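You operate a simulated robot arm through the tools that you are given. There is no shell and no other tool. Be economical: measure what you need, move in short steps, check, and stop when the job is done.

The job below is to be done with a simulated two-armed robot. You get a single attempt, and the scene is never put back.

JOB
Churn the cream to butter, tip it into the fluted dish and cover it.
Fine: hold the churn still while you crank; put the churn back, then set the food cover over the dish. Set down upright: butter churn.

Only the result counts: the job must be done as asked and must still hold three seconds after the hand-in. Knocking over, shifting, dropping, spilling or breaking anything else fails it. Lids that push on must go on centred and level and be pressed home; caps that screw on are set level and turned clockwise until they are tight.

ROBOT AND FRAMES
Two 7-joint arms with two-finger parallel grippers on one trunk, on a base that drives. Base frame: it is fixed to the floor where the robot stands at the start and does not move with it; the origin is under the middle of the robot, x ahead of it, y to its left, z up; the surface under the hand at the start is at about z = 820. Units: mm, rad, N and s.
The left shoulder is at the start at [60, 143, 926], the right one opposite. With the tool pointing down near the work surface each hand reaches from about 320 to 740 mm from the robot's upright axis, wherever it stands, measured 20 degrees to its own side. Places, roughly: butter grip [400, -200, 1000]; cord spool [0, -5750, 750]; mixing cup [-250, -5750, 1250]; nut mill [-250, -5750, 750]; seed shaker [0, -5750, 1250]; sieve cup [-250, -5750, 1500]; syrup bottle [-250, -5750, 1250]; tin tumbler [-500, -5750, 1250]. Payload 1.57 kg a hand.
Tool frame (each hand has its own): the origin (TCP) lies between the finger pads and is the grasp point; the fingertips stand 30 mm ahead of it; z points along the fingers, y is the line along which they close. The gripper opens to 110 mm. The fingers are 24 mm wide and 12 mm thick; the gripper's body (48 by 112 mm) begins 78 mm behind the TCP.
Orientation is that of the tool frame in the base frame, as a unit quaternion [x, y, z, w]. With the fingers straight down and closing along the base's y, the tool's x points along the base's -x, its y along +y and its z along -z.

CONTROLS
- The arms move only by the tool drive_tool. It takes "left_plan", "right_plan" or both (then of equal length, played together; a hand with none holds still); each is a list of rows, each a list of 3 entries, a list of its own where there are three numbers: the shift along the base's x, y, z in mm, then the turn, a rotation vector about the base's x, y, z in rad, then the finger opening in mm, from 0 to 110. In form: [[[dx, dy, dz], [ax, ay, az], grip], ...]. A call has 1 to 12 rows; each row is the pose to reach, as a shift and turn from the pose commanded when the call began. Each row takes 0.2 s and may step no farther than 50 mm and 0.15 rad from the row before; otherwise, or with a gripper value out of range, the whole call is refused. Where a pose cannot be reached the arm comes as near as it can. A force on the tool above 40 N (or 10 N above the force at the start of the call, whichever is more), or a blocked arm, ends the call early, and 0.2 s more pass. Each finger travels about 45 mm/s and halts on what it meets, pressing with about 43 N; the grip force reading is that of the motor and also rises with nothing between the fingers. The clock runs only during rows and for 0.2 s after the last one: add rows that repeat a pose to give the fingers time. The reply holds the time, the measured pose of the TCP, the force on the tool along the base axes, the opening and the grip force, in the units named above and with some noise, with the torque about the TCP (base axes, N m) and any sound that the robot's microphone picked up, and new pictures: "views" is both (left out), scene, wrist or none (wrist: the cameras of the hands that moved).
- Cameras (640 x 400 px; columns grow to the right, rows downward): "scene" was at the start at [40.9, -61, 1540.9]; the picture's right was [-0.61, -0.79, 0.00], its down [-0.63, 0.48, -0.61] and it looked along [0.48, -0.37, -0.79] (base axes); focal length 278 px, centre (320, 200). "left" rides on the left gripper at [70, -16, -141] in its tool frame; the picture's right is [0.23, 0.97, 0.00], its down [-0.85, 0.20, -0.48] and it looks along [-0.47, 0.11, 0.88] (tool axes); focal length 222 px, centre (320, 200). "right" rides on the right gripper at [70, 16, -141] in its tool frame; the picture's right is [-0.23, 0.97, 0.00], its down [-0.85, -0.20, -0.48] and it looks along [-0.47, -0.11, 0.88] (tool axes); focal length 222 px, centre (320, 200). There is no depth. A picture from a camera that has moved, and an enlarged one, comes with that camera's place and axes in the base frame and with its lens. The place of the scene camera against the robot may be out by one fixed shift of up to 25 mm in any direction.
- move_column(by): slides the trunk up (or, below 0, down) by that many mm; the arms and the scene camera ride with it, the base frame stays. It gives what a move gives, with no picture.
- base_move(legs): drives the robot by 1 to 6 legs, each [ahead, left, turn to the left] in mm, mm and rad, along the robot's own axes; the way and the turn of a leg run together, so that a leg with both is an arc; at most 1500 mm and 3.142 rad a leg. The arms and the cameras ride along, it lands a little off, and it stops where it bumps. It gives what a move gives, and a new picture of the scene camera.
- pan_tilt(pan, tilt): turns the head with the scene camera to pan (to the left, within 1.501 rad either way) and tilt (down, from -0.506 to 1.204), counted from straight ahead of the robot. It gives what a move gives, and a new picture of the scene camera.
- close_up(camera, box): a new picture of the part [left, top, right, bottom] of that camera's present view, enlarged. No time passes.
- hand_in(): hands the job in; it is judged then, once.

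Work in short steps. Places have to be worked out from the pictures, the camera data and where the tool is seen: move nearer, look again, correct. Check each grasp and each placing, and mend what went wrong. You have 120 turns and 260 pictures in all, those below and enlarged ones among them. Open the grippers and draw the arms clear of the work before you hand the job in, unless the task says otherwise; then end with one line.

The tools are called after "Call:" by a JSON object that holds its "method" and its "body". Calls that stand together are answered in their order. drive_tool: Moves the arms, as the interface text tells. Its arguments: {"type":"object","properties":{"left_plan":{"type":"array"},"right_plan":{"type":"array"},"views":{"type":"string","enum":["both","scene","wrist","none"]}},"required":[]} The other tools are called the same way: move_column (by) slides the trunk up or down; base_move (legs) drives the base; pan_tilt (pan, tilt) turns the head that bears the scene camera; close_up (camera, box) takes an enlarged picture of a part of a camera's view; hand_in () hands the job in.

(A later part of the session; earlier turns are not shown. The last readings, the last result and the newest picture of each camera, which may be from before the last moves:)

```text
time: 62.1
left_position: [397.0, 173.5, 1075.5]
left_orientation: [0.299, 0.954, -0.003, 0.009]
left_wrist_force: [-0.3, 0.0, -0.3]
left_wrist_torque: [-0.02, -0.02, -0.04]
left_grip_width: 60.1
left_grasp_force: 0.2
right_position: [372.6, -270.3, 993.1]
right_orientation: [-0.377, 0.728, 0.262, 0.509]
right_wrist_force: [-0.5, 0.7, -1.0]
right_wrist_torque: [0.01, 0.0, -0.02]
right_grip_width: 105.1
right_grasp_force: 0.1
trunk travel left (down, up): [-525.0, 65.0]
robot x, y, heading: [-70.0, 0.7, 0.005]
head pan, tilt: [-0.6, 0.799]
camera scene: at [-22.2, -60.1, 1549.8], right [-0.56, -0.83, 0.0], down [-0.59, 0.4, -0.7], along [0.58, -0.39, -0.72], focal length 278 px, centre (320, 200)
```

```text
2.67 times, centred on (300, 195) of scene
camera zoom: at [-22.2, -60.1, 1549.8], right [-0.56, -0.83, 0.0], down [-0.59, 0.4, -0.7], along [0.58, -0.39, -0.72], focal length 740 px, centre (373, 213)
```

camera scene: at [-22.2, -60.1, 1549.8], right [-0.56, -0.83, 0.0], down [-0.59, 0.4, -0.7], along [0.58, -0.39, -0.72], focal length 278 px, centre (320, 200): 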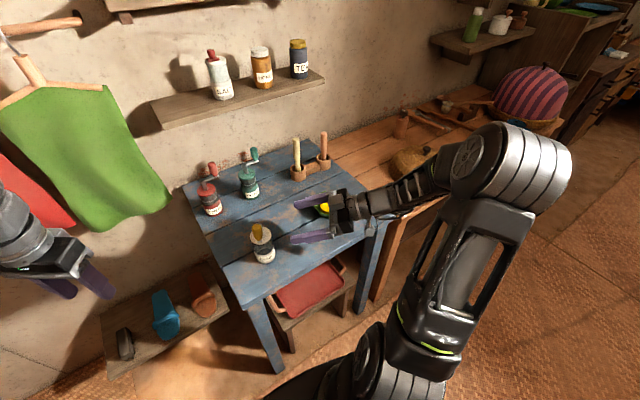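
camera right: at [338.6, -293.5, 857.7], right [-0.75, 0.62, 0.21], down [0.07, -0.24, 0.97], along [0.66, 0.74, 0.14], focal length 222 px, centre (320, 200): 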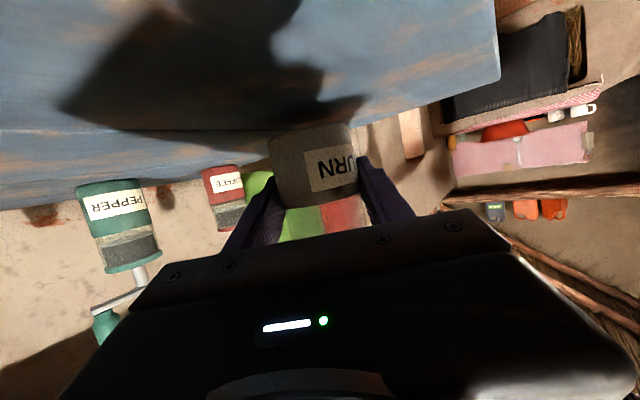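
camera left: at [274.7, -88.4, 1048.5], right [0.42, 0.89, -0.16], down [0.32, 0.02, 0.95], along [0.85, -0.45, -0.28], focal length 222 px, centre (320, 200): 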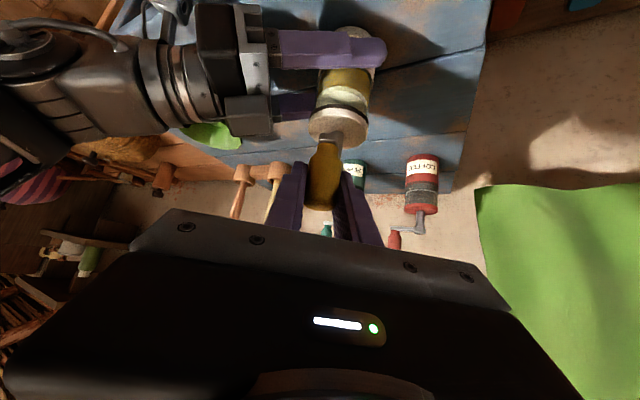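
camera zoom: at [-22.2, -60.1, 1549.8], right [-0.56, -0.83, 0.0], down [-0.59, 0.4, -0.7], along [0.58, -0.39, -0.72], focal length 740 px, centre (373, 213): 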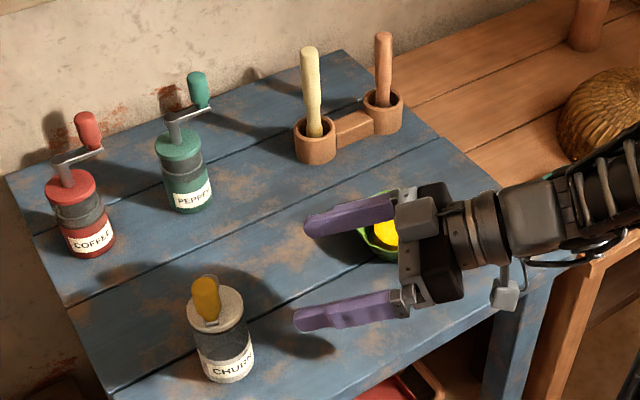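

The churn is back in place and upright. I'll raise the right hand and bring it back to pointing down, then look at the covers on the right.

Call:
{"method": "drive_tool", "body": {"right_plan": [[[0, -15, 30], [0, 0, 0], 105], [[0, -30, 60], [0, 0, 0], 105], [[0, -40, 70], [-0.111, 0.0778, 0], 105], [[0, -50, 70], [-0.222, 0.1556, 0], 105], [[0, -60, 70], [-0.333, 0.2334, 0], 105], [[0, -70, 70], [-0.444, 0.3112, 0], 105], [[0, -80, 70], [-0.555, 0.389, 0], 105], [[0, -90, 70], [-0.666, 0.4668, 0], 105], [[0, -100, 70], [-0.777, 0.5446, 0], 105], [[0, -110, 70], [-0.888, 0.6224, 0], 105], [[0, -120, 70], [-0.999, 0.7, 0], 105]], "views": "none"}}

Call:
{"method": "drive_tool", "body": {"right_plan": [[[0, 0, 0], [0, 0, -0.137], 110], [[0, 0, 0], [0, 0, -0.274], 110], [[0, 0, 0], [0, 0, -0.411], 110], [[0, 0, 0], [0, 0, -0.548], 110], [[0, 0, 0], [0, 0, -0.685], 110], [[0, 0, 0], [0, 0, -0.822], 110], [[0, 0, 0], [0, 0, -0.96], 110]], "views": "none"}}

Call:
{"method": "pan_tilt", "body": {"pan": -1.0, "tilt": 0.6}}

Call:
{"method": "close_up", "body": {"camera": "scene", "box": [240, 60, 480, 210]}}

```text
time: 64.5
left_position: [398.6, 172.8, 1075.4]
left_orientation: [0.3, 0.954, -0.002, 0.009]
left_wrist_force: [0.8, -0.3, -0.7]
left_wrist_torque: [-0.01, 0.04, 0.02]
left_grip_width: 60.1
left_grasp_force: 0.2
right_position: [372.1, -392.5, 1062.1]
right_orientation: [-0.462, 0.887, -0.002, -0.001]
right_wrist_force: [0.0, -0.2, -0.4]
right_wrist_torque: [-0.04, 0.04, 0.04]
right_grip_width: 105.1
right_grasp_force: 0.1
trunk travel left (down, up): [-525.0, 65.0]
robot x, y, heading: [-69.0, -0.6, -0.003]
head pan, tilt: [-0.6, 0.799]
```

```text
time: 66.1
left_position: [399.2, 172.1, 1076.6]
left_orientation: [0.299, 0.954, -0.003, 0.009]
left_wrist_force: [-0.1, 0.5, 0.3]
left_wrist_torque: [0.0, -0.01, -0.02]
left_grip_width: 60.0
left_grasp_force: 0.1
right_position: [373.2, -392.2, 1061.6]
right_orientation: [0.0, 1.0, -0.002, 0.0]
right_wrist_force: [0.1, -0.6, -0.4]
right_wrist_torque: [-0.03, -0.01, 0.03]
right_grip_width: 109.7
right_grasp_force: 0.0
trunk travel left (down, up): [-525.0, 65.0]
robot x, y, heading: [-71.8, -0.2, 0.001]
head pan, tilt: [-0.6, 0.799]
```

```text
time: 67.0
left_position: [397.2, 172.3, 1075.8]
left_orientation: [0.3, 0.954, -0.003, 0.009]
left_wrist_force: [-0.1, -0.6, -1.0]
left_wrist_torque: [-0.02, 0.0, 0.03]
left_grip_width: 60.0
left_grasp_force: 0.1
right_position: [373.8, -391.6, 1060.9]
right_orientation: [-0.001, 1.0, -0.002, 0.0]
right_wrist_force: [-0.3, -0.5, 0.7]
right_wrist_torque: [0.0, 0.01, 0.0]
right_grip_width: 110.1
right_grasp_force: 0.0
trunk travel left (down, up): [-525.0, 65.0]
robot x, y, heading: [-69.4, 2.3, -0.0]
head pan, tilt: [-1.0, 0.6]
camera scene: at [-40.4, -89.6, 1566.7], right [-0.84, -0.54, 0.0], down [-0.31, 0.48, -0.82], along [0.45, -0.69, -0.57], focal length 278 px, centre (320, 200)
```

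scene: 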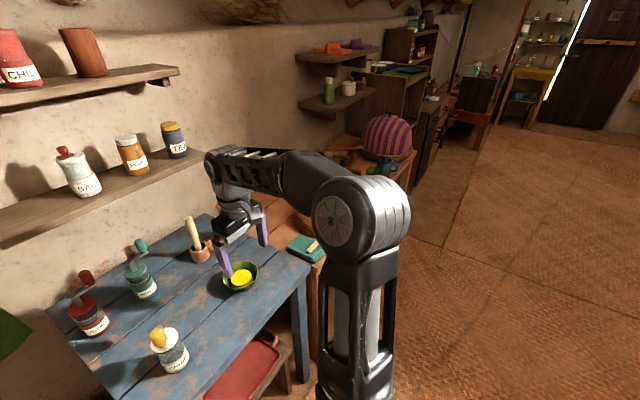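

```text
2.67 times, centred on (360, 135) of scene
camera zoom: at [-40.4, -89.6, 1566.7], right [-0.84, -0.54, 0.0], down [-0.31, 0.48, -0.82], along [0.45, -0.69, -0.57], focal length 740 px, centre (213, 373)
```

zoom: 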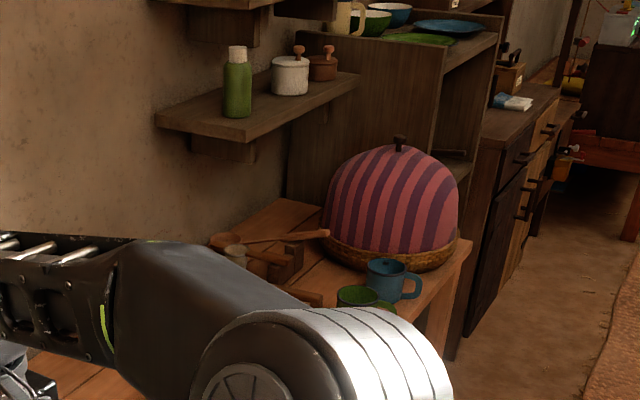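

The wicker dome with a dark knob is the sensible food cover: it's on the near right table and large enough for the dish. I'll drive the base 380 mm right to get to it.

Call:
{"method": "base_move", "body": {"legs": [[0, -380, 0]]}}

Call:
{"method": "pan_tilt", "body": {"pan": -0.5, "tilt": 0.9}}

Call:
{"method": "close_up", "body": {"camera": "right", "box": [0, 0, 639, 399]}}

```text
time: 69.4
left_position: [398.2, -208.6, 1076.1]
left_orientation: [0.301, 0.954, -0.004, 0.009]
left_wrist_force: [-0.7, -1.9, -0.1]
left_wrist_torque: [-0.03, 0.0, -0.02]
left_grip_width: 60.1
left_grasp_force: 0.1
right_position: [371.8, -772.2, 1061.5]
right_orientation: [0.0, 1.0, -0.001, 0.0]
right_wrist_force: [0.4, -1.3, -0.4]
right_wrist_torque: [0.02, -0.02, 0.0]
right_grip_width: 109.9
right_grasp_force: 0.0
trunk travel left (down, up): [-525.0, 65.0]
robot x, y, heading: [-68.4, -382.8, -0.001]
head pan, tilt: [-1.0, 0.6]
camera scene: at [-40.8, -470.4, 1566.6], right [-0.84, -0.54, 0.0], down [-0.3, 0.48, -0.82], along [0.44, -0.69, -0.57], focal length 278 px, centre (320, 200)
```

scene: 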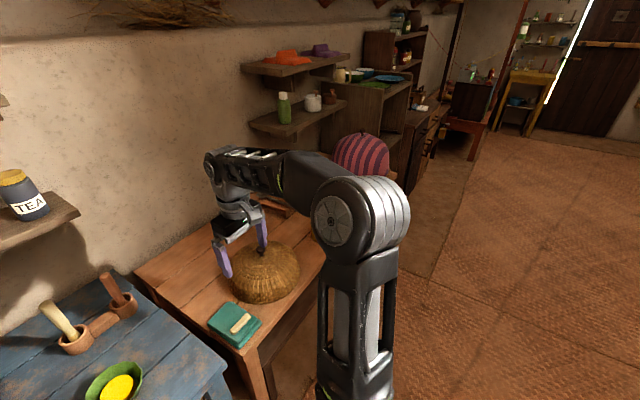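

```text
time: 70.3
left_position: [397.1, -207.4, 1075.6]
left_orientation: [0.301, 0.954, -0.002, 0.009]
left_wrist_force: [-0.3, -0.8, -0.2]
left_wrist_torque: [0.0, 0.02, 0.02]
left_grip_width: 60.2
left_grasp_force: 0.2
right_position: [372.7, -772.3, 1062.5]
right_orientation: [0.0, 1.0, -0.002, 0.0]
right_wrist_force: [-0.7, -0.7, 0.5]
right_wrist_torque: [0.0, -0.01, 0.02]
right_grip_width: 110.0
right_grasp_force: 0.0
trunk travel left (down, up): [-525.0, 65.0]
robot x, y, heading: [-72.7, -382.5, -0.008]
head pan, tilt: [-0.499, 0.901]
camera scene: at [-22.3, -431.3, 1541.9], right [-0.48, -0.88, 0.0], down [-0.69, 0.38, -0.62], along [0.55, -0.3, -0.78], focal length 278 px, centre (320, 200)
```

scene: 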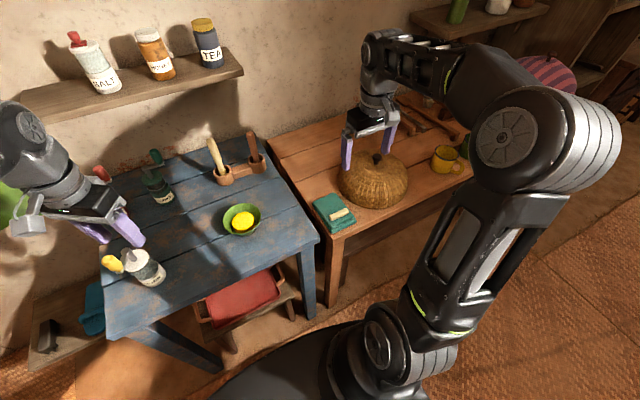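

```text
1.00 times, centred on (320, 200) of right (not enlarged: the box is as wide or as high as the picture)
camera zoom: at [302.6, -756.1, 1202.5], right [0.23, 0.97, 0.0], down [0.86, -0.2, 0.48], along [0.47, -0.11, -0.88], focal length 222 px, centre (320, 200)
```

zoom: 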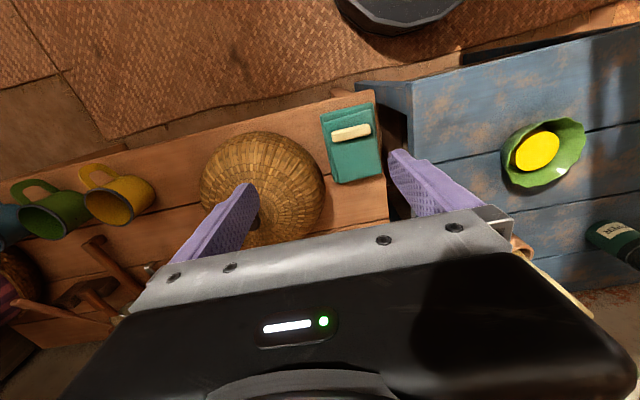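

I place the dome's knob at roughly (430,-878). From a further 200 mm right, both the dome and the dish are within the right arm's reach, so I'll drive there, then move the left hand aside and position the right over the knob.

Call:
{"method": "base_move", "body": {"legs": [[0, -200, 0]]}}

Call:
{"method": "drive_tool", "body": {"left_plan": [[[-15, 40, 0], [0, 0, 0], 60], [[-30, 80, 0], [0, 0, 0], 60], [[-50, 120, 10], [0, 0, 0], 60], [[-70, 160, 20], [0, 0, 0], 60], [[-80, 200, 30], [0, 0, 0], 60], [[-80, 200, 30], [0, 0, 0], 60]], "right_plan": [[[10, 15, 0], [0, 0, 0], 110], [[20, 30, 0], [0, 0, 0], 110], [[30, 45, 0], [0, 0, 0], 110], [[40, 60, 0], [0, 0, 0], 110], [[50, 75, 0], [0, 0, 0], 110], [[57, 94, 0], [0, 0, 0], 110]]}}

```text
time: 71.9
left_position: [397.7, -407.3, 1075.4]
left_orientation: [0.3, 0.954, -0.002, 0.009]
left_wrist_force: [0.7, -0.9, -0.8]
left_wrist_torque: [0.0, -0.02, 0.0]
left_grip_width: 59.8
left_grasp_force: 0.2
right_position: [374.0, -971.4, 1061.2]
right_orientation: [-0.001, 1.0, -0.001, 0.0]
right_wrist_force: [0.5, -0.8, 0.3]
right_wrist_torque: [0.07, -0.01, -0.01]
right_grip_width: 110.0
right_grasp_force: 0.1
trunk travel left (down, up): [-525.0, 65.0]
robot x, y, heading: [-66.7, -579.1, -0.001]
head pan, tilt: [-0.499, 0.901]
camera scene: at [-22.3, -631.4, 1541.9], right [-0.48, -0.88, 0.0], down [-0.69, 0.38, -0.62], along [0.55, -0.3, -0.78], focal length 278 px, centre (320, 200)
```

scene: 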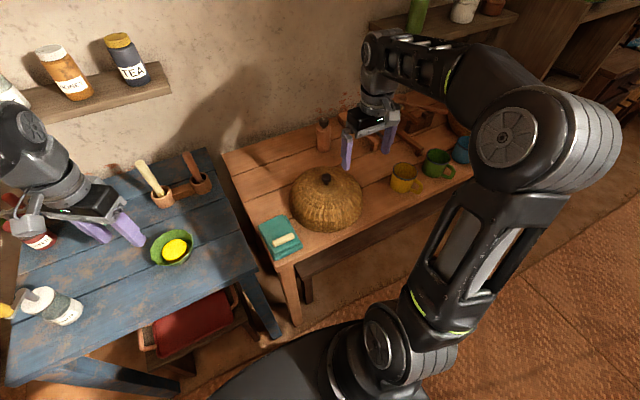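

```text
time: 73.3
left_position: [316.8, -205.1, 1106.0]
left_orientation: [0.301, 0.954, -0.003, 0.009]
left_wrist_force: [-0.3, -0.3, 0.3]
left_wrist_torque: [-0.01, 0.02, 0.01]
left_grip_width: 59.9
left_grasp_force: 0.1
right_position: [429.3, -874.9, 1060.1]
right_orientation: [-0.001, 1.0, -0.002, 0.0]
right_wrist_force: [0.5, 0.0, 0.1]
right_wrist_torque: [-0.02, 0.0, 0.01]
right_grip_width: 110.0
right_grasp_force: 0.1
trunk travel left (down, up): [-525.0, 65.0]
robot x, y, heading: [-73.6, -579.4, -0.003]
head pan, tilt: [-0.499, 0.901]
camera scene: at [-22.1, -629.5, 1541.9], right [-0.48, -0.88, 0.0], down [-0.69, 0.37, -0.62], along [0.55, -0.3, -0.78], focal length 278 px, centre (320, 200)
camera right: at [360.1, -859.2, 1202.6], right [0.23, 0.97, 0.0], down [0.86, -0.2, 0.48], along [0.47, -0.11, -0.88], focal length 222 px, centre (320, 200)
camera left: at [250.1, -178.4, 1246.1], right [0.37, 0.93, 0.0], down [0.81, -0.32, 0.5], along [0.46, -0.19, -0.87], focal length 222 px, centre (320, 200)
```

scene: 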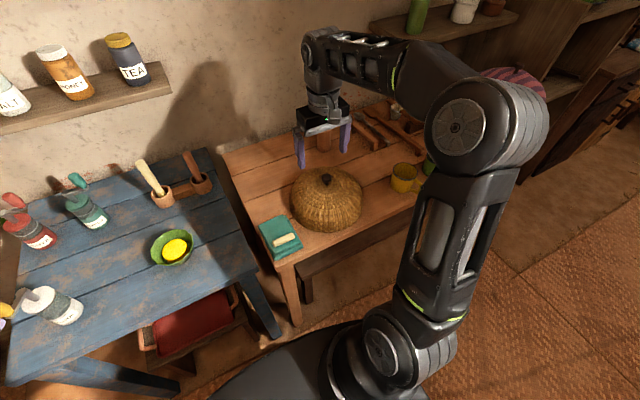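
right: 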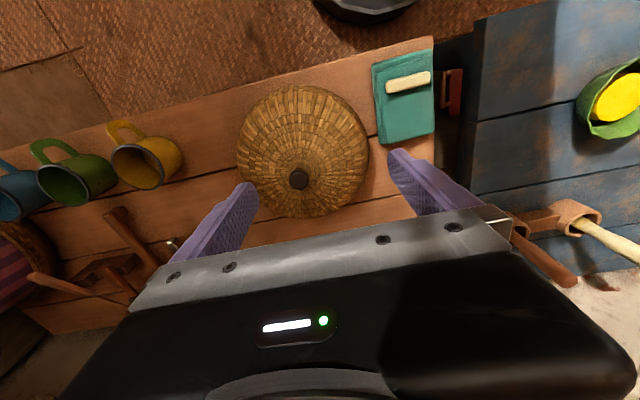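
left: 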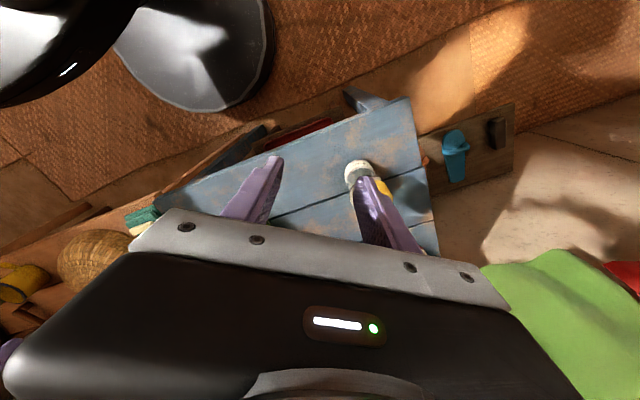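

I can see the knob at (299,180) in the right view, so it's about 40 mm further out in x and 37 mm to the right. I'll shift over it and lower slightly.

Call:
{"method": "drive_tool", "body": {"right_plan": [[[20, -19, -10], [0, 0, 0], 80], [[39, -38, -30], [0, 0, 0], 60], [[39, -38, -30], [0, 0, 0], 60]], "views": "wrist"}}

Call:
{"method": "close_up", "body": {"camera": "right", "box": [200, 60, 440, 210]}}

```text
time: 74.1
left_position: [317.1, -207.0, 1106.0]
left_orientation: [0.299, 0.954, -0.003, 0.01]
left_wrist_force: [-0.7, 0.5, 0.1]
left_wrist_torque: [0.02, 0.01, 0.03]
left_grip_width: 60.1
left_grasp_force: 0.1
right_position: [470.2, -914.6, 1031.6]
right_orientation: [-0.001, 1.0, -0.002, 0.0]
right_wrist_force: [0.9, 0.3, -0.1]
right_wrist_torque: [0.0, 0.01, 0.02]
right_grip_width: 60.0
right_grasp_force: 0.0
trunk travel left (down, up): [-525.0, 65.0]
robot x, y, heading: [-68.0, -579.0, 0.001]
head pan, tilt: [-0.499, 0.901]
camera right: at [400.1, -897.6, 1172.7], right [0.23, 0.97, 0.0], down [0.86, -0.2, 0.48], along [0.47, -0.11, -0.88], focal length 222 px, centre (320, 200)
```

right: 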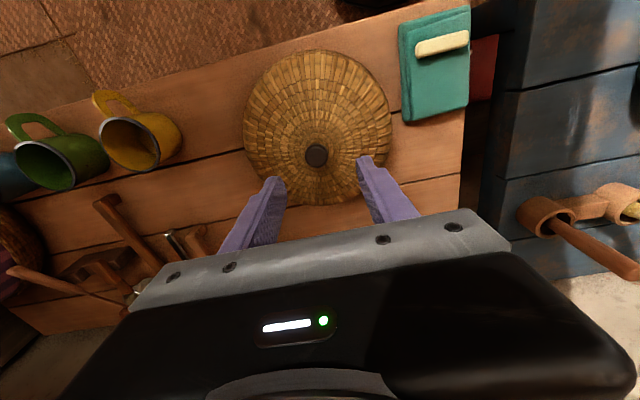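

```text
2.67 times, centred on (320, 135) of right
camera zoom: at [400.1, -897.6, 1172.7], right [0.23, 0.97, 0.0], down [0.86, -0.2, 0.48], along [0.47, -0.11, -0.88], focal length 592 px, centre (320, 373)
```

zoom: 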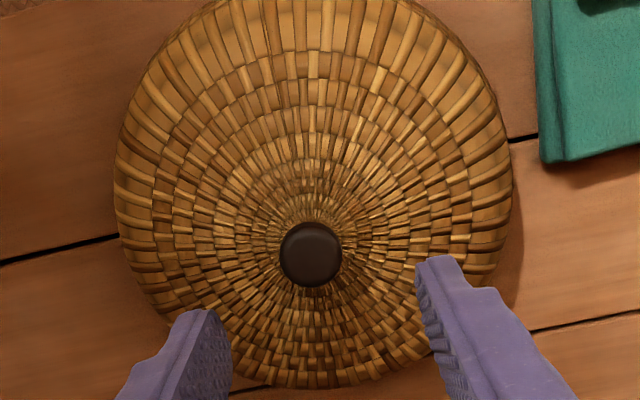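

Triangulated, the knob is at about (471,-919) with its top near z 928 and 26 mm across. I'll correct y by -5 and descend to TCP z≈960 for a check.

Call:
{"method": "drive_tool", "body": {"right_plan": [[[1, -5, -20], [0, 0, 0], 60], [[1, -5, -45], [0, 0, 0], 60], [[1, -5, -70], [0, 0, 0], 60], [[1, -5, -70], [0, 0, 0], 60]], "views": "wrist"}}

Call:
{"method": "close_up", "body": {"camera": "right", "box": [220, 100, 420, 225]}}

Call:
{"method": "close_up", "body": {"camera": "scene", "box": [250, 110, 410, 210]}}

```text
time: 75.1
left_position: [317.8, -205.9, 1106.9]
left_orientation: [0.3, 0.954, -0.003, 0.009]
left_wrist_force: [-0.2, 1.2, -0.2]
left_wrist_torque: [-0.02, 0.03, 0.0]
left_grip_width: 60.0
left_grasp_force: 0.1
right_position: [470.5, -918.5, 961.3]
right_orientation: [-0.001, 1.0, -0.002, 0.0]
right_wrist_force: [0.4, -1.0, -0.1]
right_wrist_torque: [-0.02, 0.0, 0.01]
right_grip_width: 60.0
right_grasp_force: 0.0
trunk travel left (down, up): [-525.0, 65.0]
robot x, y, heading: [-68.0, -580.2, -0.002]
head pan, tilt: [-0.499, 0.901]
camera right: at [399.9, -903.1, 1102.3], right [0.23, 0.97, 0.0], down [0.86, -0.2, 0.48], along [0.47, -0.11, -0.88], focal length 222 px, centre (320, 200)
```

right: 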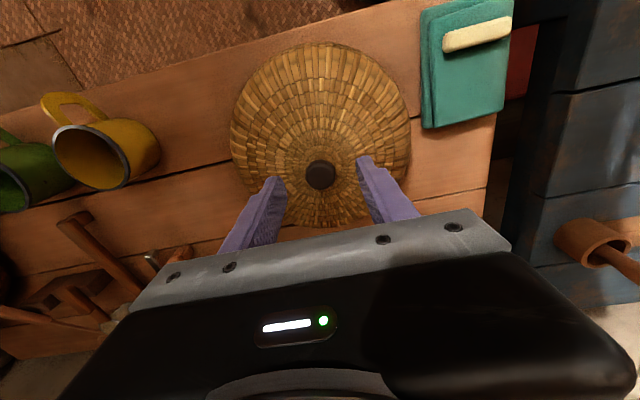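

```text
3.20 times, centred on (320, 162) of right
camera zoom: at [399.9, -903.1, 1102.3], right [0.23, 0.97, 0.0], down [0.86, -0.2, 0.48], along [0.47, -0.11, -0.88], focal length 711 px, centre (320, 320)
```

zoom: 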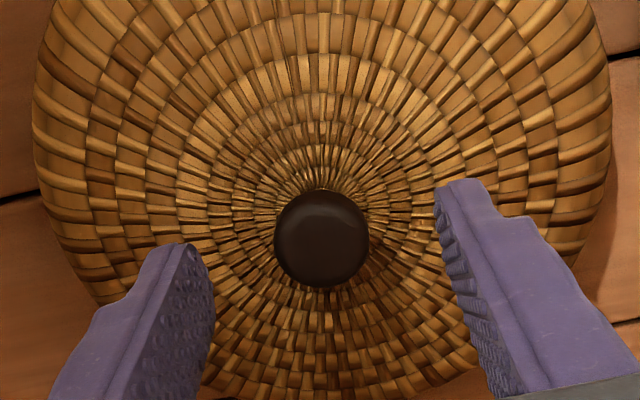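

```text
4.00 times, centred on (330, 160) of scene
camera zoom: at [-22.4, -629.8, 1541.9], right [-0.48, -0.88, 0.0], down [-0.69, 0.38, -0.62], along [0.55, -0.3, -0.78], focal length 1110 px, centre (280, 360)
```

zoom: 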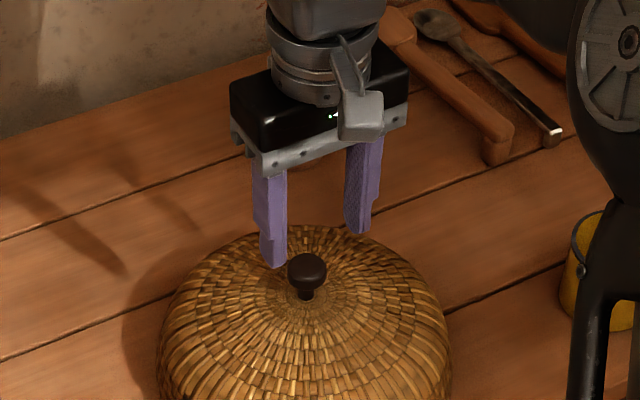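

The new triangulation gives a mushroom knob with its head at about (475,-920), z ≈ 905–915. I'll move +4 mm in x and lower to TCP z 928, then close.

Call:
{"method": "drive_tool", "body": {"right_plan": [[[4, -1, -15], [0, 0, 0], 60], [[4, -1, -27], [0, 0, 0], 60], [[4, -1, -33], [0, 0, 0], 60], [[4, -1, -33], [0, 0, 0], 60]], "views": "wrist"}}

Call:
{"method": "close_up", "body": {"camera": "scene", "box": [270, 130, 390, 205]}}

Call:
{"method": "close_up", "body": {"camera": "right", "box": [220, 110, 420, 235]}}

```text
time: 76.1
left_position: [317.1, -205.3, 1105.8]
left_orientation: [0.3, 0.954, -0.003, 0.009]
left_wrist_force: [0.6, -0.3, -0.4]
left_wrist_torque: [0.02, -0.02, -0.01]
left_grip_width: 59.8
left_grasp_force: 0.0
right_position: [473.7, -920.5, 928.0]
right_orientation: [-0.001, 1.0, -0.002, -0.001]
right_wrist_force: [0.0, -0.6, -0.6]
right_wrist_torque: [-0.01, -0.01, 0.01]
right_grip_width: 59.9
right_grasp_force: 0.0
trunk travel left (down, up): [-525.0, 65.0]
robot x, y, heading: [-72.6, -580.1, 0.005]
head pan, tilt: [-0.499, 0.901]
camera right: at [403.7, -904.1, 1069.5], right [0.23, 0.97, 0.0], down [0.86, -0.2, 0.48], along [0.47, -0.11, -0.88], focal length 222 px, centre (320, 200)
```

right: 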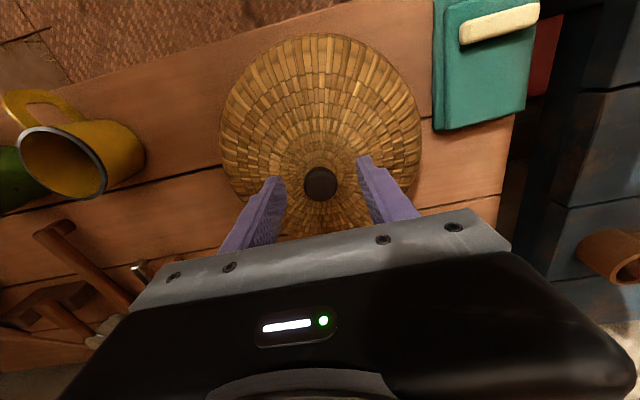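

```text
5.33 times, centred on (330, 168) of scene
camera zoom: at [-22.4, -629.8, 1541.9], right [-0.48, -0.88, 0.0], down [-0.69, 0.38, -0.62], along [0.55, -0.3, -0.78], focal length 1480 px, centre (267, 373)
```

zoom: 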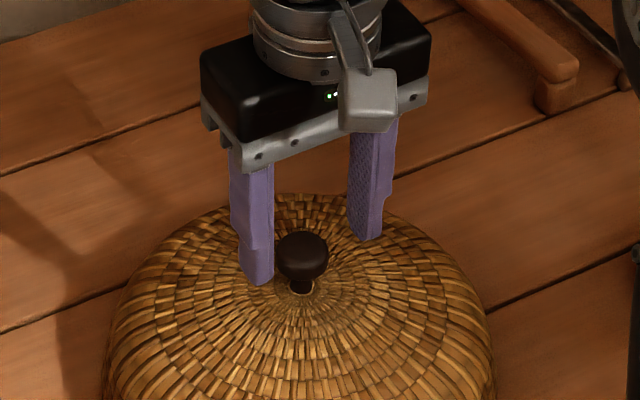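

```text
3.20 times, centred on (320, 172) of right
camera zoom: at [403.7, -904.1, 1069.5], right [0.23, 0.97, 0.0], down [0.86, -0.2, 0.48], along [0.47, -0.11, -0.88], focal length 711 px, centre (320, 288)
```

zoom: 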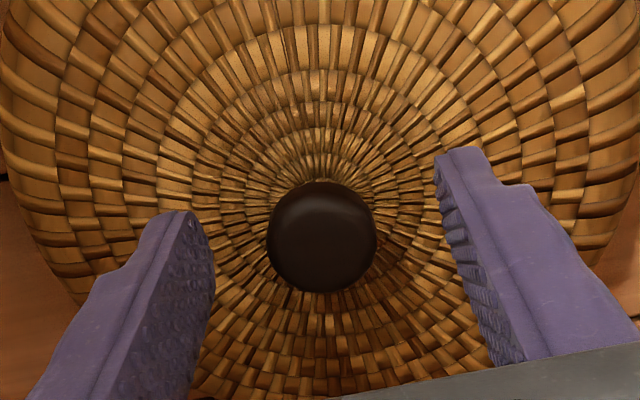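

The knob head's top is about z 912 and my fingertips are at 898. I'll lower another 8 mm and close.

Call:
{"method": "drive_tool", "body": {"right_plan": [[[0, 0, -4], [0, 0, 0], 60], [[0, 0, -8], [0, 0, 0], 60], [[0, 0, -8], [0, 0, 0], 45], [[0, 0, -8], [0, 0, 0], 30], [[0, 0, -8], [0, 0, 0], 15], [[0, 0, -8], [0, 0, 0], 10], [[0, 0, -8], [0, 0, 0], 10]], "views": "wrist"}}

Call:
{"method": "close_up", "body": {"camera": "scene", "box": [270, 130, 390, 205]}}

```text
time: 77.7
left_position: [318.1, -205.4, 1105.1]
left_orientation: [0.3, 0.954, -0.003, 0.01]
left_wrist_force: [-0.2, -0.2, 0.1]
left_wrist_torque: [-0.02, -0.02, 0.03]
left_grip_width: 59.8
left_grasp_force: 0.1
right_position: [472.9, -919.9, 920.4]
right_orientation: [-0.001, 1.0, -0.002, 0.001]
right_wrist_force: [0.2, 0.2, 0.0]
right_wrist_torque: [-0.02, 0.0, 0.0]
right_grip_width: 10.1
right_grasp_force: 0.1
trunk travel left (down, up): [-525.0, 65.0]
robot x, y, heading: [-71.8, -579.8, 0.001]
head pan, tilt: [-0.499, 0.901]
camera right: at [403.5, -904.3, 1061.5], right [0.23, 0.97, 0.0], down [0.86, -0.2, 0.48], along [0.47, -0.11, -0.88], focal length 222 px, centre (320, 200)
```

right: 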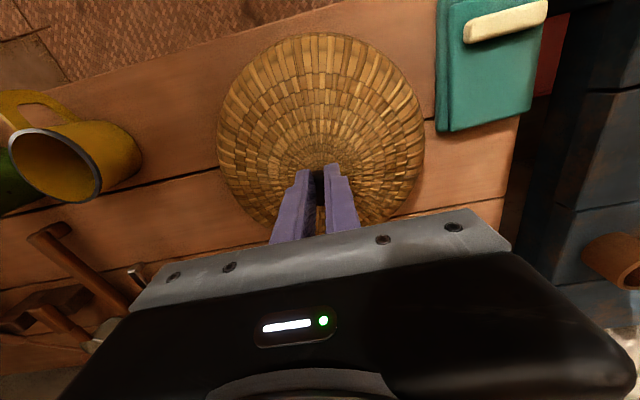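

```text
5.33 times, centred on (330, 168) of scene
camera zoom: at [-22.3, -629.8, 1541.9], right [-0.48, -0.88, 0.0], down [-0.69, 0.38, -0.62], along [0.55, -0.3, -0.78], focal length 1480 px, centre (267, 373)
```

zoom: 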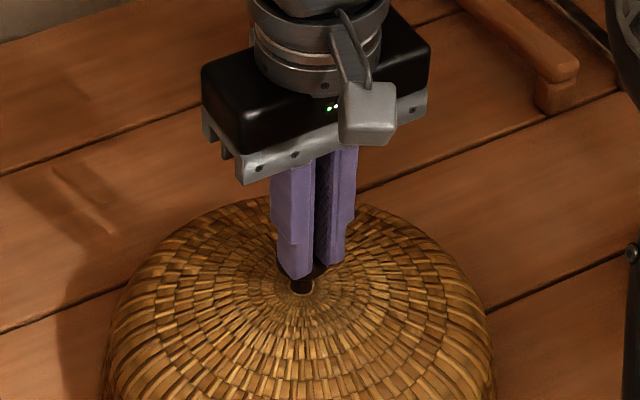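

The fingers closed on nothing. Redoing the triangulation from the enlarged rows puts the knob at about (485,-923) with its top at z≈883, so I was above and short of it. I'll open, correct, and descend.

Call:
{"method": "drive_tool", "body": {"right_plan": [[[0, 0, 12], [0, 0, 0], 30], [[6, -1, 12], [0, 0, 0], 50], [[12, -3, 12], [0, 0, 0], 60], [[12, -3, 12], [0, 0, 0], 60], [[12, -3, 0], [0, 0, 0], 60], [[12, -3, -8], [0, 0, 0], 60], [[12, -3, -16], [0, 0, 0], 60], [[12, -3, -16], [0, 0, 0], 60]], "views": "wrist"}}

Call:
{"method": "close_up", "body": {"camera": "scene", "box": [270, 130, 390, 205]}}

Call:
{"method": "close_up", "body": {"camera": "right", "box": [220, 110, 420, 235]}}

```text
time: 79.5
left_position: [317.2, -206.9, 1104.5]
left_orientation: [0.3, 0.954, -0.002, 0.009]
left_wrist_force: [-0.7, -0.6, -0.2]
left_wrist_torque: [-0.02, -0.03, -0.01]
left_grip_width: 59.9
left_grasp_force: 0.1
right_position: [484.7, -923.2, 904.1]
right_orientation: [-0.001, 1.0, -0.002, -0.001]
right_wrist_force: [-0.6, -0.1, 1.0]
right_wrist_torque: [0.01, 0.0, 0.0]
right_grip_width: 60.2
right_grasp_force: 0.0
trunk travel left (down, up): [-525.0, 65.0]
robot x, y, heading: [-67.9, -575.4, 0.002]
head pan, tilt: [-0.499, 0.901]
camera right: at [415.8, -906.9, 1045.1], right [0.23, 0.97, 0.0], down [0.86, -0.2, 0.48], along [0.47, -0.11, -0.88], focal length 222 px, centre (320, 200)
```

right: 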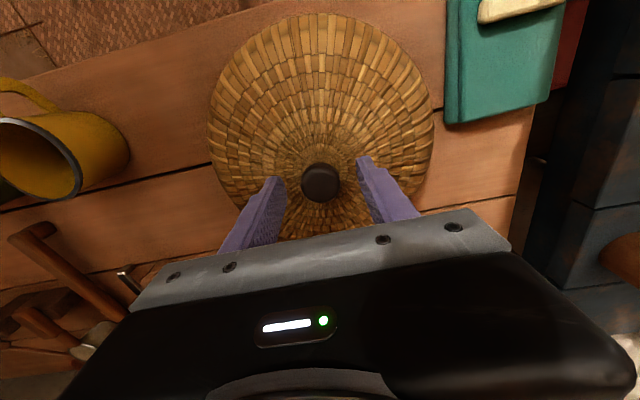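

```text
5.33 times, centred on (330, 168) of scene
camera zoom: at [-22.3, -629.8, 1541.9], right [-0.48, -0.88, 0.0], down [-0.69, 0.38, -0.62], along [0.55, -0.3, -0.78], focal length 1480 px, centre (267, 373)
```

zoom: 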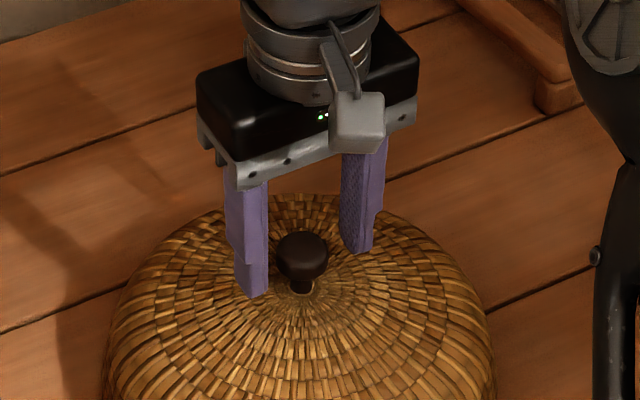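

```text
3.20 times, centred on (320, 172) of right
camera zoom: at [415.8, -906.9, 1045.1], right [0.23, 0.97, 0.0], down [0.86, -0.2, 0.48], along [0.47, -0.11, -0.88], focal length 711 px, centre (320, 288)
```

zoom: 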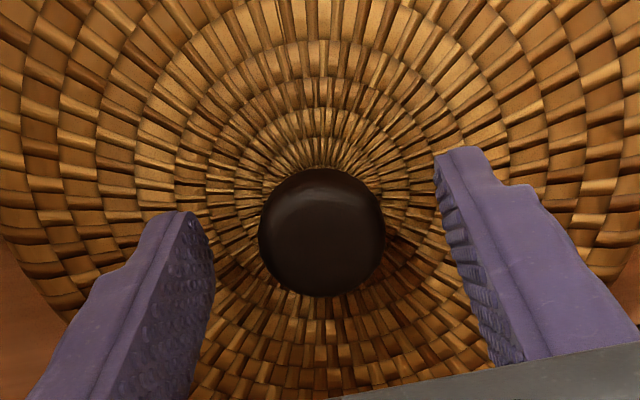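

The knob is now in line under the TCP. I'll lower 10 mm more and close on the head.

Call:
{"method": "drive_tool", "body": {"right_plan": [[[0, 0, -5], [0, 0, 0], 60], [[0, 0, -10], [0, 0, 0], 60], [[0, 0, -10], [0, 0, 0], 45], [[0, 0, -10], [0, 0, 0], 30], [[0, 0, -10], [0, 0, 0], 15], [[0, 0, -10], [0, 0, 0], 10], [[0, 0, -10], [0, 0, 0], 10]], "views": "wrist"}}

Call:
{"method": "close_up", "body": {"camera": "scene", "box": [270, 130, 390, 205]}}

```text
time: 81.1
left_position: [318.0, -206.7, 1106.3]
left_orientation: [0.3, 0.954, -0.003, 0.009]
left_wrist_force: [-0.9, 0.1, 0.2]
left_wrist_torque: [-0.01, -0.02, 0.0]
left_grip_width: 59.8
left_grasp_force: 0.0
right_position: [485.5, -922.8, 895.2]
right_orientation: [-0.001, 1.0, -0.001, 0.0]
right_wrist_force: [0.6, 0.5, -0.2]
right_wrist_torque: [0.07, -0.05, -0.01]
right_grip_width: 30.7
right_grasp_force: 39.9
trunk travel left (down, up): [-525.0, 65.0]
robot x, y, heading: [-70.8, -577.6, 0.001]
head pan, tilt: [-0.499, 0.901]
camera right: at [416.1, -907.1, 1035.7], right [0.23, 0.97, 0.0], down [0.86, -0.2, 0.48], along [0.47, -0.11, -0.88], focal length 222 px, centre (320, 200)
```

right: 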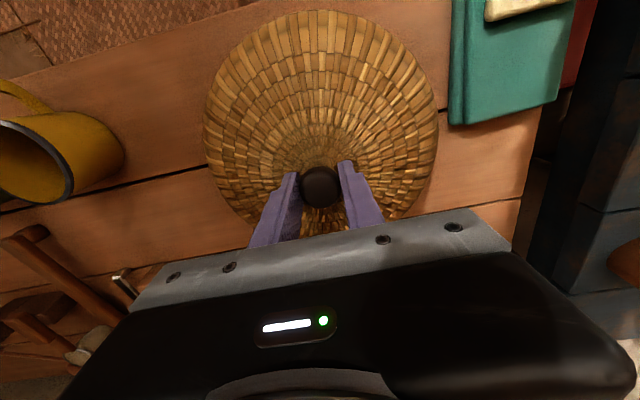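

```text
5.33 times, centred on (330, 168) of scene
camera zoom: at [-22.3, -629.9, 1541.9], right [-0.48, -0.88, 0.0], down [-0.69, 0.38, -0.62], along [0.55, -0.3, -0.78], focal length 1480 px, centre (267, 373)
```

zoom: 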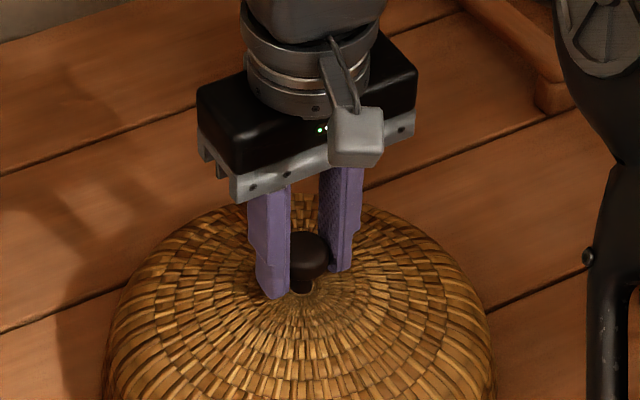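

The knob is gripped at 31 mm. I'll lift straight up and confirm the cover comes along.

Call:
{"method": "drive_tool", "body": {"right_plan": [[[0, 0, 5], [0, 0, 0], 10], [[0, 0, 20], [0, 0, 0], 10], [[0, 0, 45], [0, 0, 0], 10], [[0, 0, 75], [0, 0, 0], 10], [[0, 0, 105], [0, 0, 0], 10], [[0, 0, 135], [0, 0, 0], 10], [[0, 0, 160], [0, 0, 0], 10], [[0, 0, 160], [0, 0, 0], 10]]}}

```text
time: 82.9
left_position: [317.9, -206.1, 1105.9]
left_orientation: [0.299, 0.954, -0.002, 0.009]
left_wrist_force: [-0.6, 0.1, 0.2]
left_wrist_torque: [-0.01, -0.01, 0.0]
left_grip_width: 60.0
left_grasp_force: 0.0
right_position: [485.0, -923.3, 1055.2]
right_orientation: [-0.001, 1.0, -0.002, -0.001]
right_wrist_force: [0.3, -0.2, -1.4]
right_wrist_torque: [-0.02, -0.03, -0.03]
right_grip_width: 31.0
right_grasp_force: 39.9
trunk travel left (down, up): [-525.0, 65.0]
robot x, y, heading: [-71.3, -578.9, -0.005]
head pan, tilt: [-0.499, 0.901]
camera scene: at [-22.0, -630.0, 1541.9], right [-0.48, -0.88, 0.0], down [-0.69, 0.38, -0.62], along [0.55, -0.3, -0.78], focal length 278 px, centre (320, 200)
camera right: at [415.1, -906.7, 1195.9], right [0.23, 0.97, 0.0], down [0.86, -0.2, 0.48], along [0.47, -0.11, -0.88], focal length 222 px, centre (320, 200)
```

scene: 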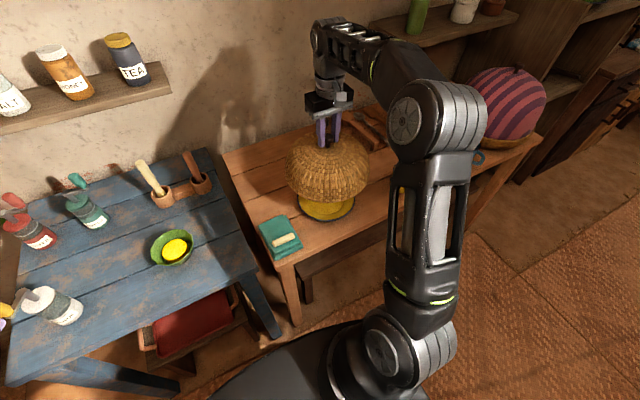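
right: 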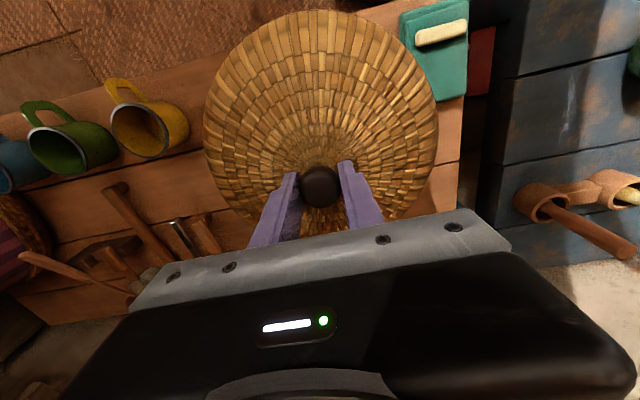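

The cover is lifted cleanly and had been sitting over a yellow plate. To pin down the dish centre, I'll bring the empty left hand over the dish and measure with its camera.

Call:
{"method": "drive_tool", "body": {"left_plan": [[[22, -36, 0], [0, 0, 0], 60], [[44, -72, 0], [0, 0, 0], 60], [[66, -108, 0], [0, 0, 0], 60], [[88, -145, -10], [0, 0, 0], 60], [[110, -180, -20], [0, 0, 0], 60], [[130, -215, -30], [0, 0, 0], 60], [[130, -215, -30], [0, 0, 0], 60]], "views": "wrist"}}

Call:
{"method": "close_up", "body": {"camera": "left", "box": [200, 60, 440, 210]}}

```text
time: 84.5
left_position: [447.2, -422.3, 1075.4]
left_orientation: [0.3, 0.954, -0.004, 0.01]
left_wrist_force: [0.1, 0.2, -0.1]
left_wrist_torque: [0.0, -0.01, 0.04]
left_grip_width: 60.0
left_grasp_force: 0.0
right_position: [484.5, -922.2, 1053.9]
right_orientation: [-0.001, 1.0, -0.002, 0.0]
right_wrist_force: [0.1, 0.3, -0.7]
right_wrist_torque: [0.02, -0.01, 0.0]
right_grip_width: 30.8
right_grasp_force: 39.7
trunk travel left (down, up): [-525.0, 65.0]
robot x, y, heading: [-73.4, -579.5, 0.003]
head pan, tilt: [-0.499, 0.901]
camera left: at [379.8, -393.5, 1216.1], right [0.37, 0.93, 0.0], down [0.81, -0.32, 0.5], along [0.46, -0.19, -0.87], focal length 222 px, centre (320, 200)
```

left: 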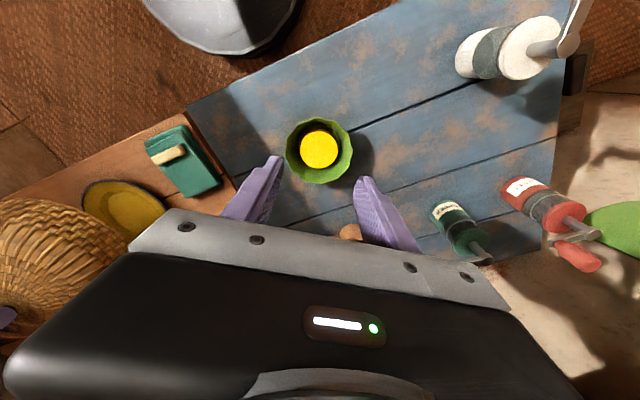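

```text
2.67 times, centred on (320, 135) of left
camera zoom: at [379.8, -393.5, 1216.1], right [0.37, 0.93, 0.0], down [0.81, -0.32, 0.5], along [0.46, -0.19, -0.87], focal length 592 px, centre (320, 373)
```

zoom: 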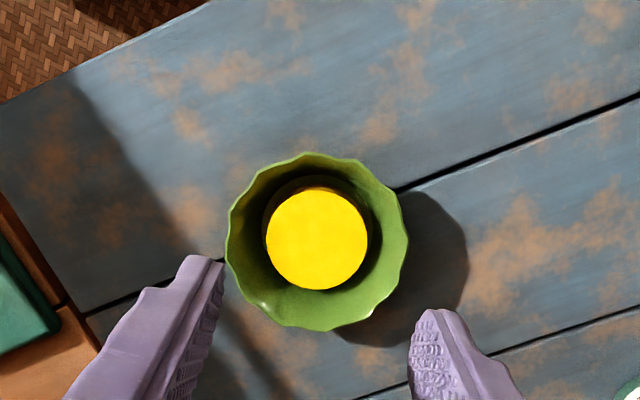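

The dish centre measures (478,-438), r≈55, and the table's front edge is at x≈340, so the cover fits. I'll withdraw the left hand, then drive the base 300 mm left while carrying the cover.

Call:
{"method": "drive_tool", "body": {"left_plan": [[[-22, 36, 10], [0, 0, 0], 60], [[-44, 72, 20], [0, 0, 0], 60], [[-66, 108, 30], [0, 0, 0], 60], [[-88, 145, 30], [0, 0, 0], 60], [[-110, 180, 30], [0, 0, 0], 60], [[-130, 215, 30], [0, 0, 0], 60]], "views": "none"}}

Call:
{"method": "base_move", "body": {"legs": [[0, 300, 0]]}}

```text
time: 85.9
left_position: [318.0, -205.7, 1104.8]
left_orientation: [0.3, 0.954, -0.004, 0.009]
left_wrist_force: [-0.4, 0.5, 0.1]
left_wrist_torque: [-0.01, -0.04, 0.0]
left_grip_width: 60.4
left_grasp_force: 0.2
right_position: [484.4, -922.1, 1054.4]
right_orientation: [-0.001, 1.0, -0.002, 0.0]
right_wrist_force: [1.3, -0.5, -1.4]
right_wrist_torque: [-0.01, 0.01, 0.01]
right_grip_width: 30.8
right_grasp_force: 39.8
trunk travel left (down, up): [-525.0, 65.0]
robot x, y, heading: [-70.2, -580.7, -0.001]
head pan, tilt: [-0.499, 0.901]
```

```text
time: 87.9
left_position: [319.3, 91.1, 1104.5]
left_orientation: [0.3, 0.954, -0.003, 0.009]
left_wrist_force: [-0.1, -0.2, 0.2]
left_wrist_torque: [-0.04, 0.01, 0.01]
left_grip_width: 60.4
left_grasp_force: 0.0
right_position: [484.6, -624.8, 1055.6]
right_orientation: [-0.001, 1.0, -0.002, -0.001]
right_wrist_force: [-0.3, 0.6, -1.3]
right_wrist_torque: [-0.02, -0.02, 0.01]
right_grip_width: 31.1
right_grasp_force: 39.4
trunk travel left (down, up): [-525.0, 65.0]
robot x, y, heading: [-69.4, -284.8, -0.001]
head pan, tilt: [-0.499, 0.901]
camera scene: at [-22.3, -332.2, 1541.9], right [-0.48, -0.88, 0.0], down [-0.69, 0.37, -0.62], along [0.55, -0.3, -0.78], focal length 278 px, centre (320, 200)
```

scene: 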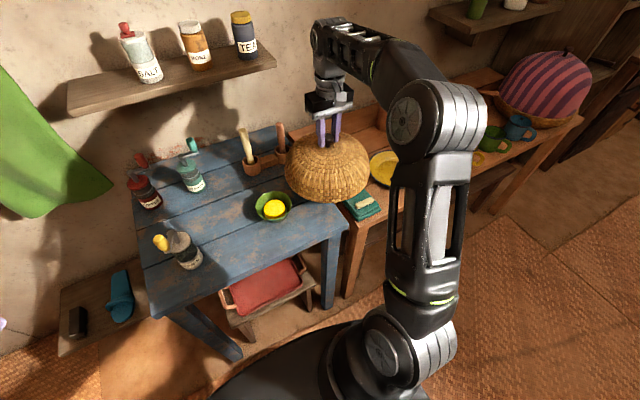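

The cover is held level. Next I'll bring it over the dish by shifting +187 mm in y at the same height.

Call:
{"method": "drive_tool", "body": {"right_plan": [[[-2, 32, 0], [0, 0, 0], 10], [[-4, 64, 0], [0, 0, 0], 10], [[-5, 96, 0], [0, 0, 0], 10], [[-6, 128, 0], [0, 0, 0], 10], [[-7, 160, 0], [0, 0, 0], 10], [[-7, 187, 0], [0, 0, 0], 10], [[-7, 187, 0], [0, 0, 0], 10]]}}

Call:
{"method": "close_up", "body": {"camera": "scene", "box": [130, 80, 410, 255]}}

```text
time: 89.5
left_position: [319.1, 90.4, 1104.3]
left_orientation: [0.3, 0.954, -0.003, 0.01]
left_wrist_force: [0.0, -0.7, 0.1]
left_wrist_torque: [0.04, -0.01, -0.02]
left_grip_width: 60.2
left_grasp_force: 0.1
right_position: [478.3, -438.6, 1053.9]
right_orientation: [-0.001, 1.0, -0.002, 0.0]
right_wrist_force: [0.2, 0.0, -1.2]
right_wrist_torque: [0.04, -0.01, 0.0]
right_grip_width: 31.2
right_grasp_force: 40.2
trunk travel left (down, up): [-525.0, 65.0]
robot x, y, heading: [-66.6, -282.4, 0.001]
head pan, tilt: [-0.499, 0.901]
camera scene: at [-22.3, -333.6, 1541.9], right [-0.48, -0.88, 0.0], down [-0.69, 0.37, -0.62], along [0.55, -0.3, -0.78], focal length 278 px, centre (320, 200)
camera right: at [408.3, -422.7, 1195.1], right [0.23, 0.97, 0.0], down [0.86, -0.2, 0.48], along [0.47, -0.11, -0.88], focal length 222 px, centre (320, 200)
```

scene: 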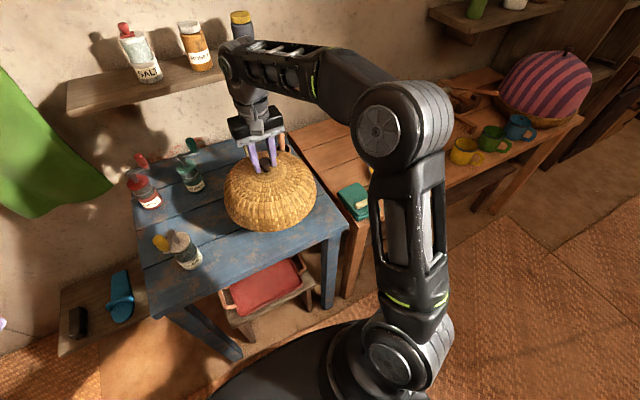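
right: 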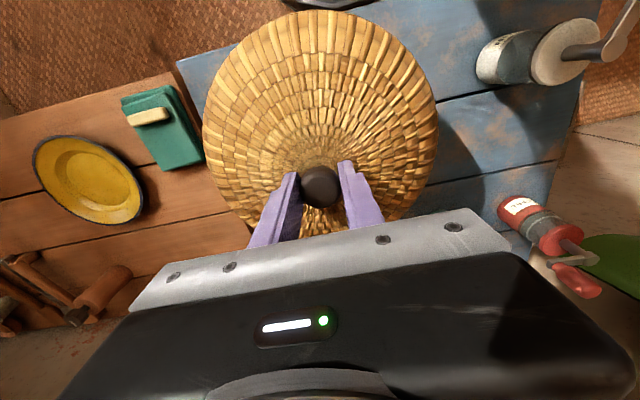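

```text
2.29 times, centred on (270, 168) of scene
camera zoom: at [-22.3, -333.6, 1541.9], right [-0.48, -0.88, 0.0], down [-0.69, 0.37, -0.62], along [0.55, -0.3, -0.78], focal length 634 px, centre (434, 274)
```

zoom: 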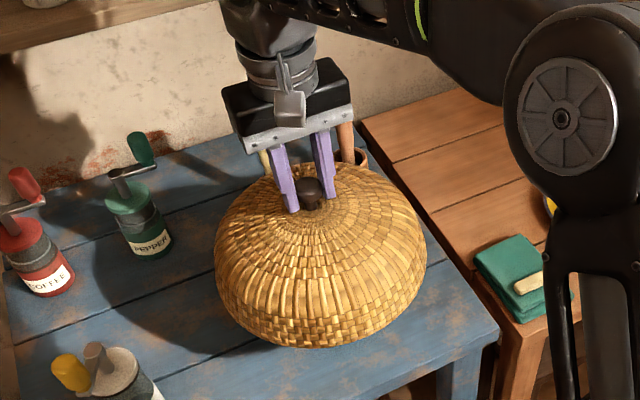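

The cover is centred above the dish with clearance all round. I'll descend 80 mm, then slow down.

Call:
{"method": "drive_tool", "body": {"right_plan": [[[0, 0, -20], [0, 0, 0], 10], [[0, 0, -40], [0, 0, 0], 10], [[0, 0, -60], [0, 0, 0], 10], [[0, 0, -75], [0, 0, 0], 10], [[0, 0, -85], [0, 0, 0], 10], [[0, 0, -85], [0, 0, 0], 10]], "views": "scene"}}

Call:
{"method": "close_up", "body": {"camera": "scene", "box": [130, 100, 410, 275]}}

```text
time: 90.9
left_position: [317.6, 90.6, 1105.5]
left_orientation: [0.3, 0.954, -0.004, 0.01]
left_wrist_force: [-0.2, 0.4, 0.2]
left_wrist_torque: [0.0, 0.02, 0.02]
left_grip_width: 59.9
left_grasp_force: 0.0
right_position: [477.1, -439.3, 968.8]
right_orientation: [0.0, 1.0, -0.002, -0.001]
right_wrist_force: [0.5, 0.8, -0.9]
right_wrist_torque: [0.02, 0.0, -0.02]
right_grip_width: 30.9
right_grasp_force: 39.9
trunk travel left (down, up): [-525.0, 65.0]
robot x, y, heading: [-71.5, -282.5, -0.002]
head pan, tilt: [-0.499, 0.901]
camera scene: at [-22.3, -333.3, 1541.9], right [-0.48, -0.88, 0.0], down [-0.69, 0.37, -0.62], along [0.55, -0.3, -0.78], focal length 278 px, centre (320, 200)
```

scene: 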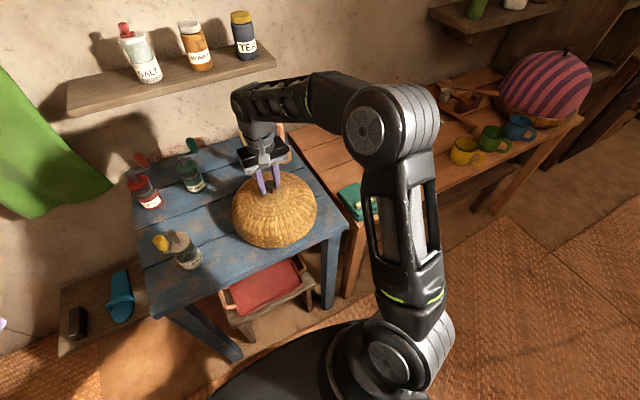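

```text
2.29 times, centred on (270, 188) of scene
camera zoom: at [-22.3, -333.3, 1541.9], right [-0.48, -0.88, 0.0], down [-0.69, 0.37, -0.62], along [0.55, -0.3, -0.78], focal length 634 px, centre (434, 229)
```

zoom: 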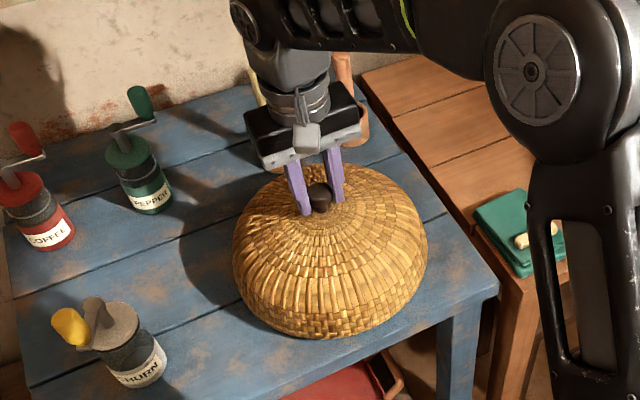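

There's no contact yet and it's still just above the table. I'll continue down in small steps, looking for contact.

Call:
{"method": "drive_tool", "body": {"right_plan": [[[0, 0, -5], [0, 0, 0], 10], [[0, 0, -10], [0, 0, 0], 10], [[0, 0, -15], [0, 0, 0], 10], [[0, 0, -20], [0, 0, 0], 10], [[0, 0, -20], [0, 0, 0], 10]], "views": "none"}}

```text
time: 92.1
left_position: [316.8, 90.1, 1106.5]
left_orientation: [0.3, 0.954, -0.002, 0.01]
left_wrist_force: [0.7, -0.5, -0.2]
left_wrist_torque: [0.0, -0.01, -0.01]
left_grip_width: 60.4
left_grasp_force: 0.0
right_position: [477.6, -438.9, 953.8]
right_orientation: [0.0, 1.0, -0.002, 0.005]
right_wrist_force: [1.7, -5.1, 31.6]
right_wrist_torque: [-0.05, -0.13, -0.02]
right_grip_width: 31.1
right_grasp_force: 39.6
trunk travel left (down, up): [-525.0, 65.0]
robot x, y, heading: [-71.2, -285.1, 0.002]
head pan, tilt: [-0.499, 0.901]
```

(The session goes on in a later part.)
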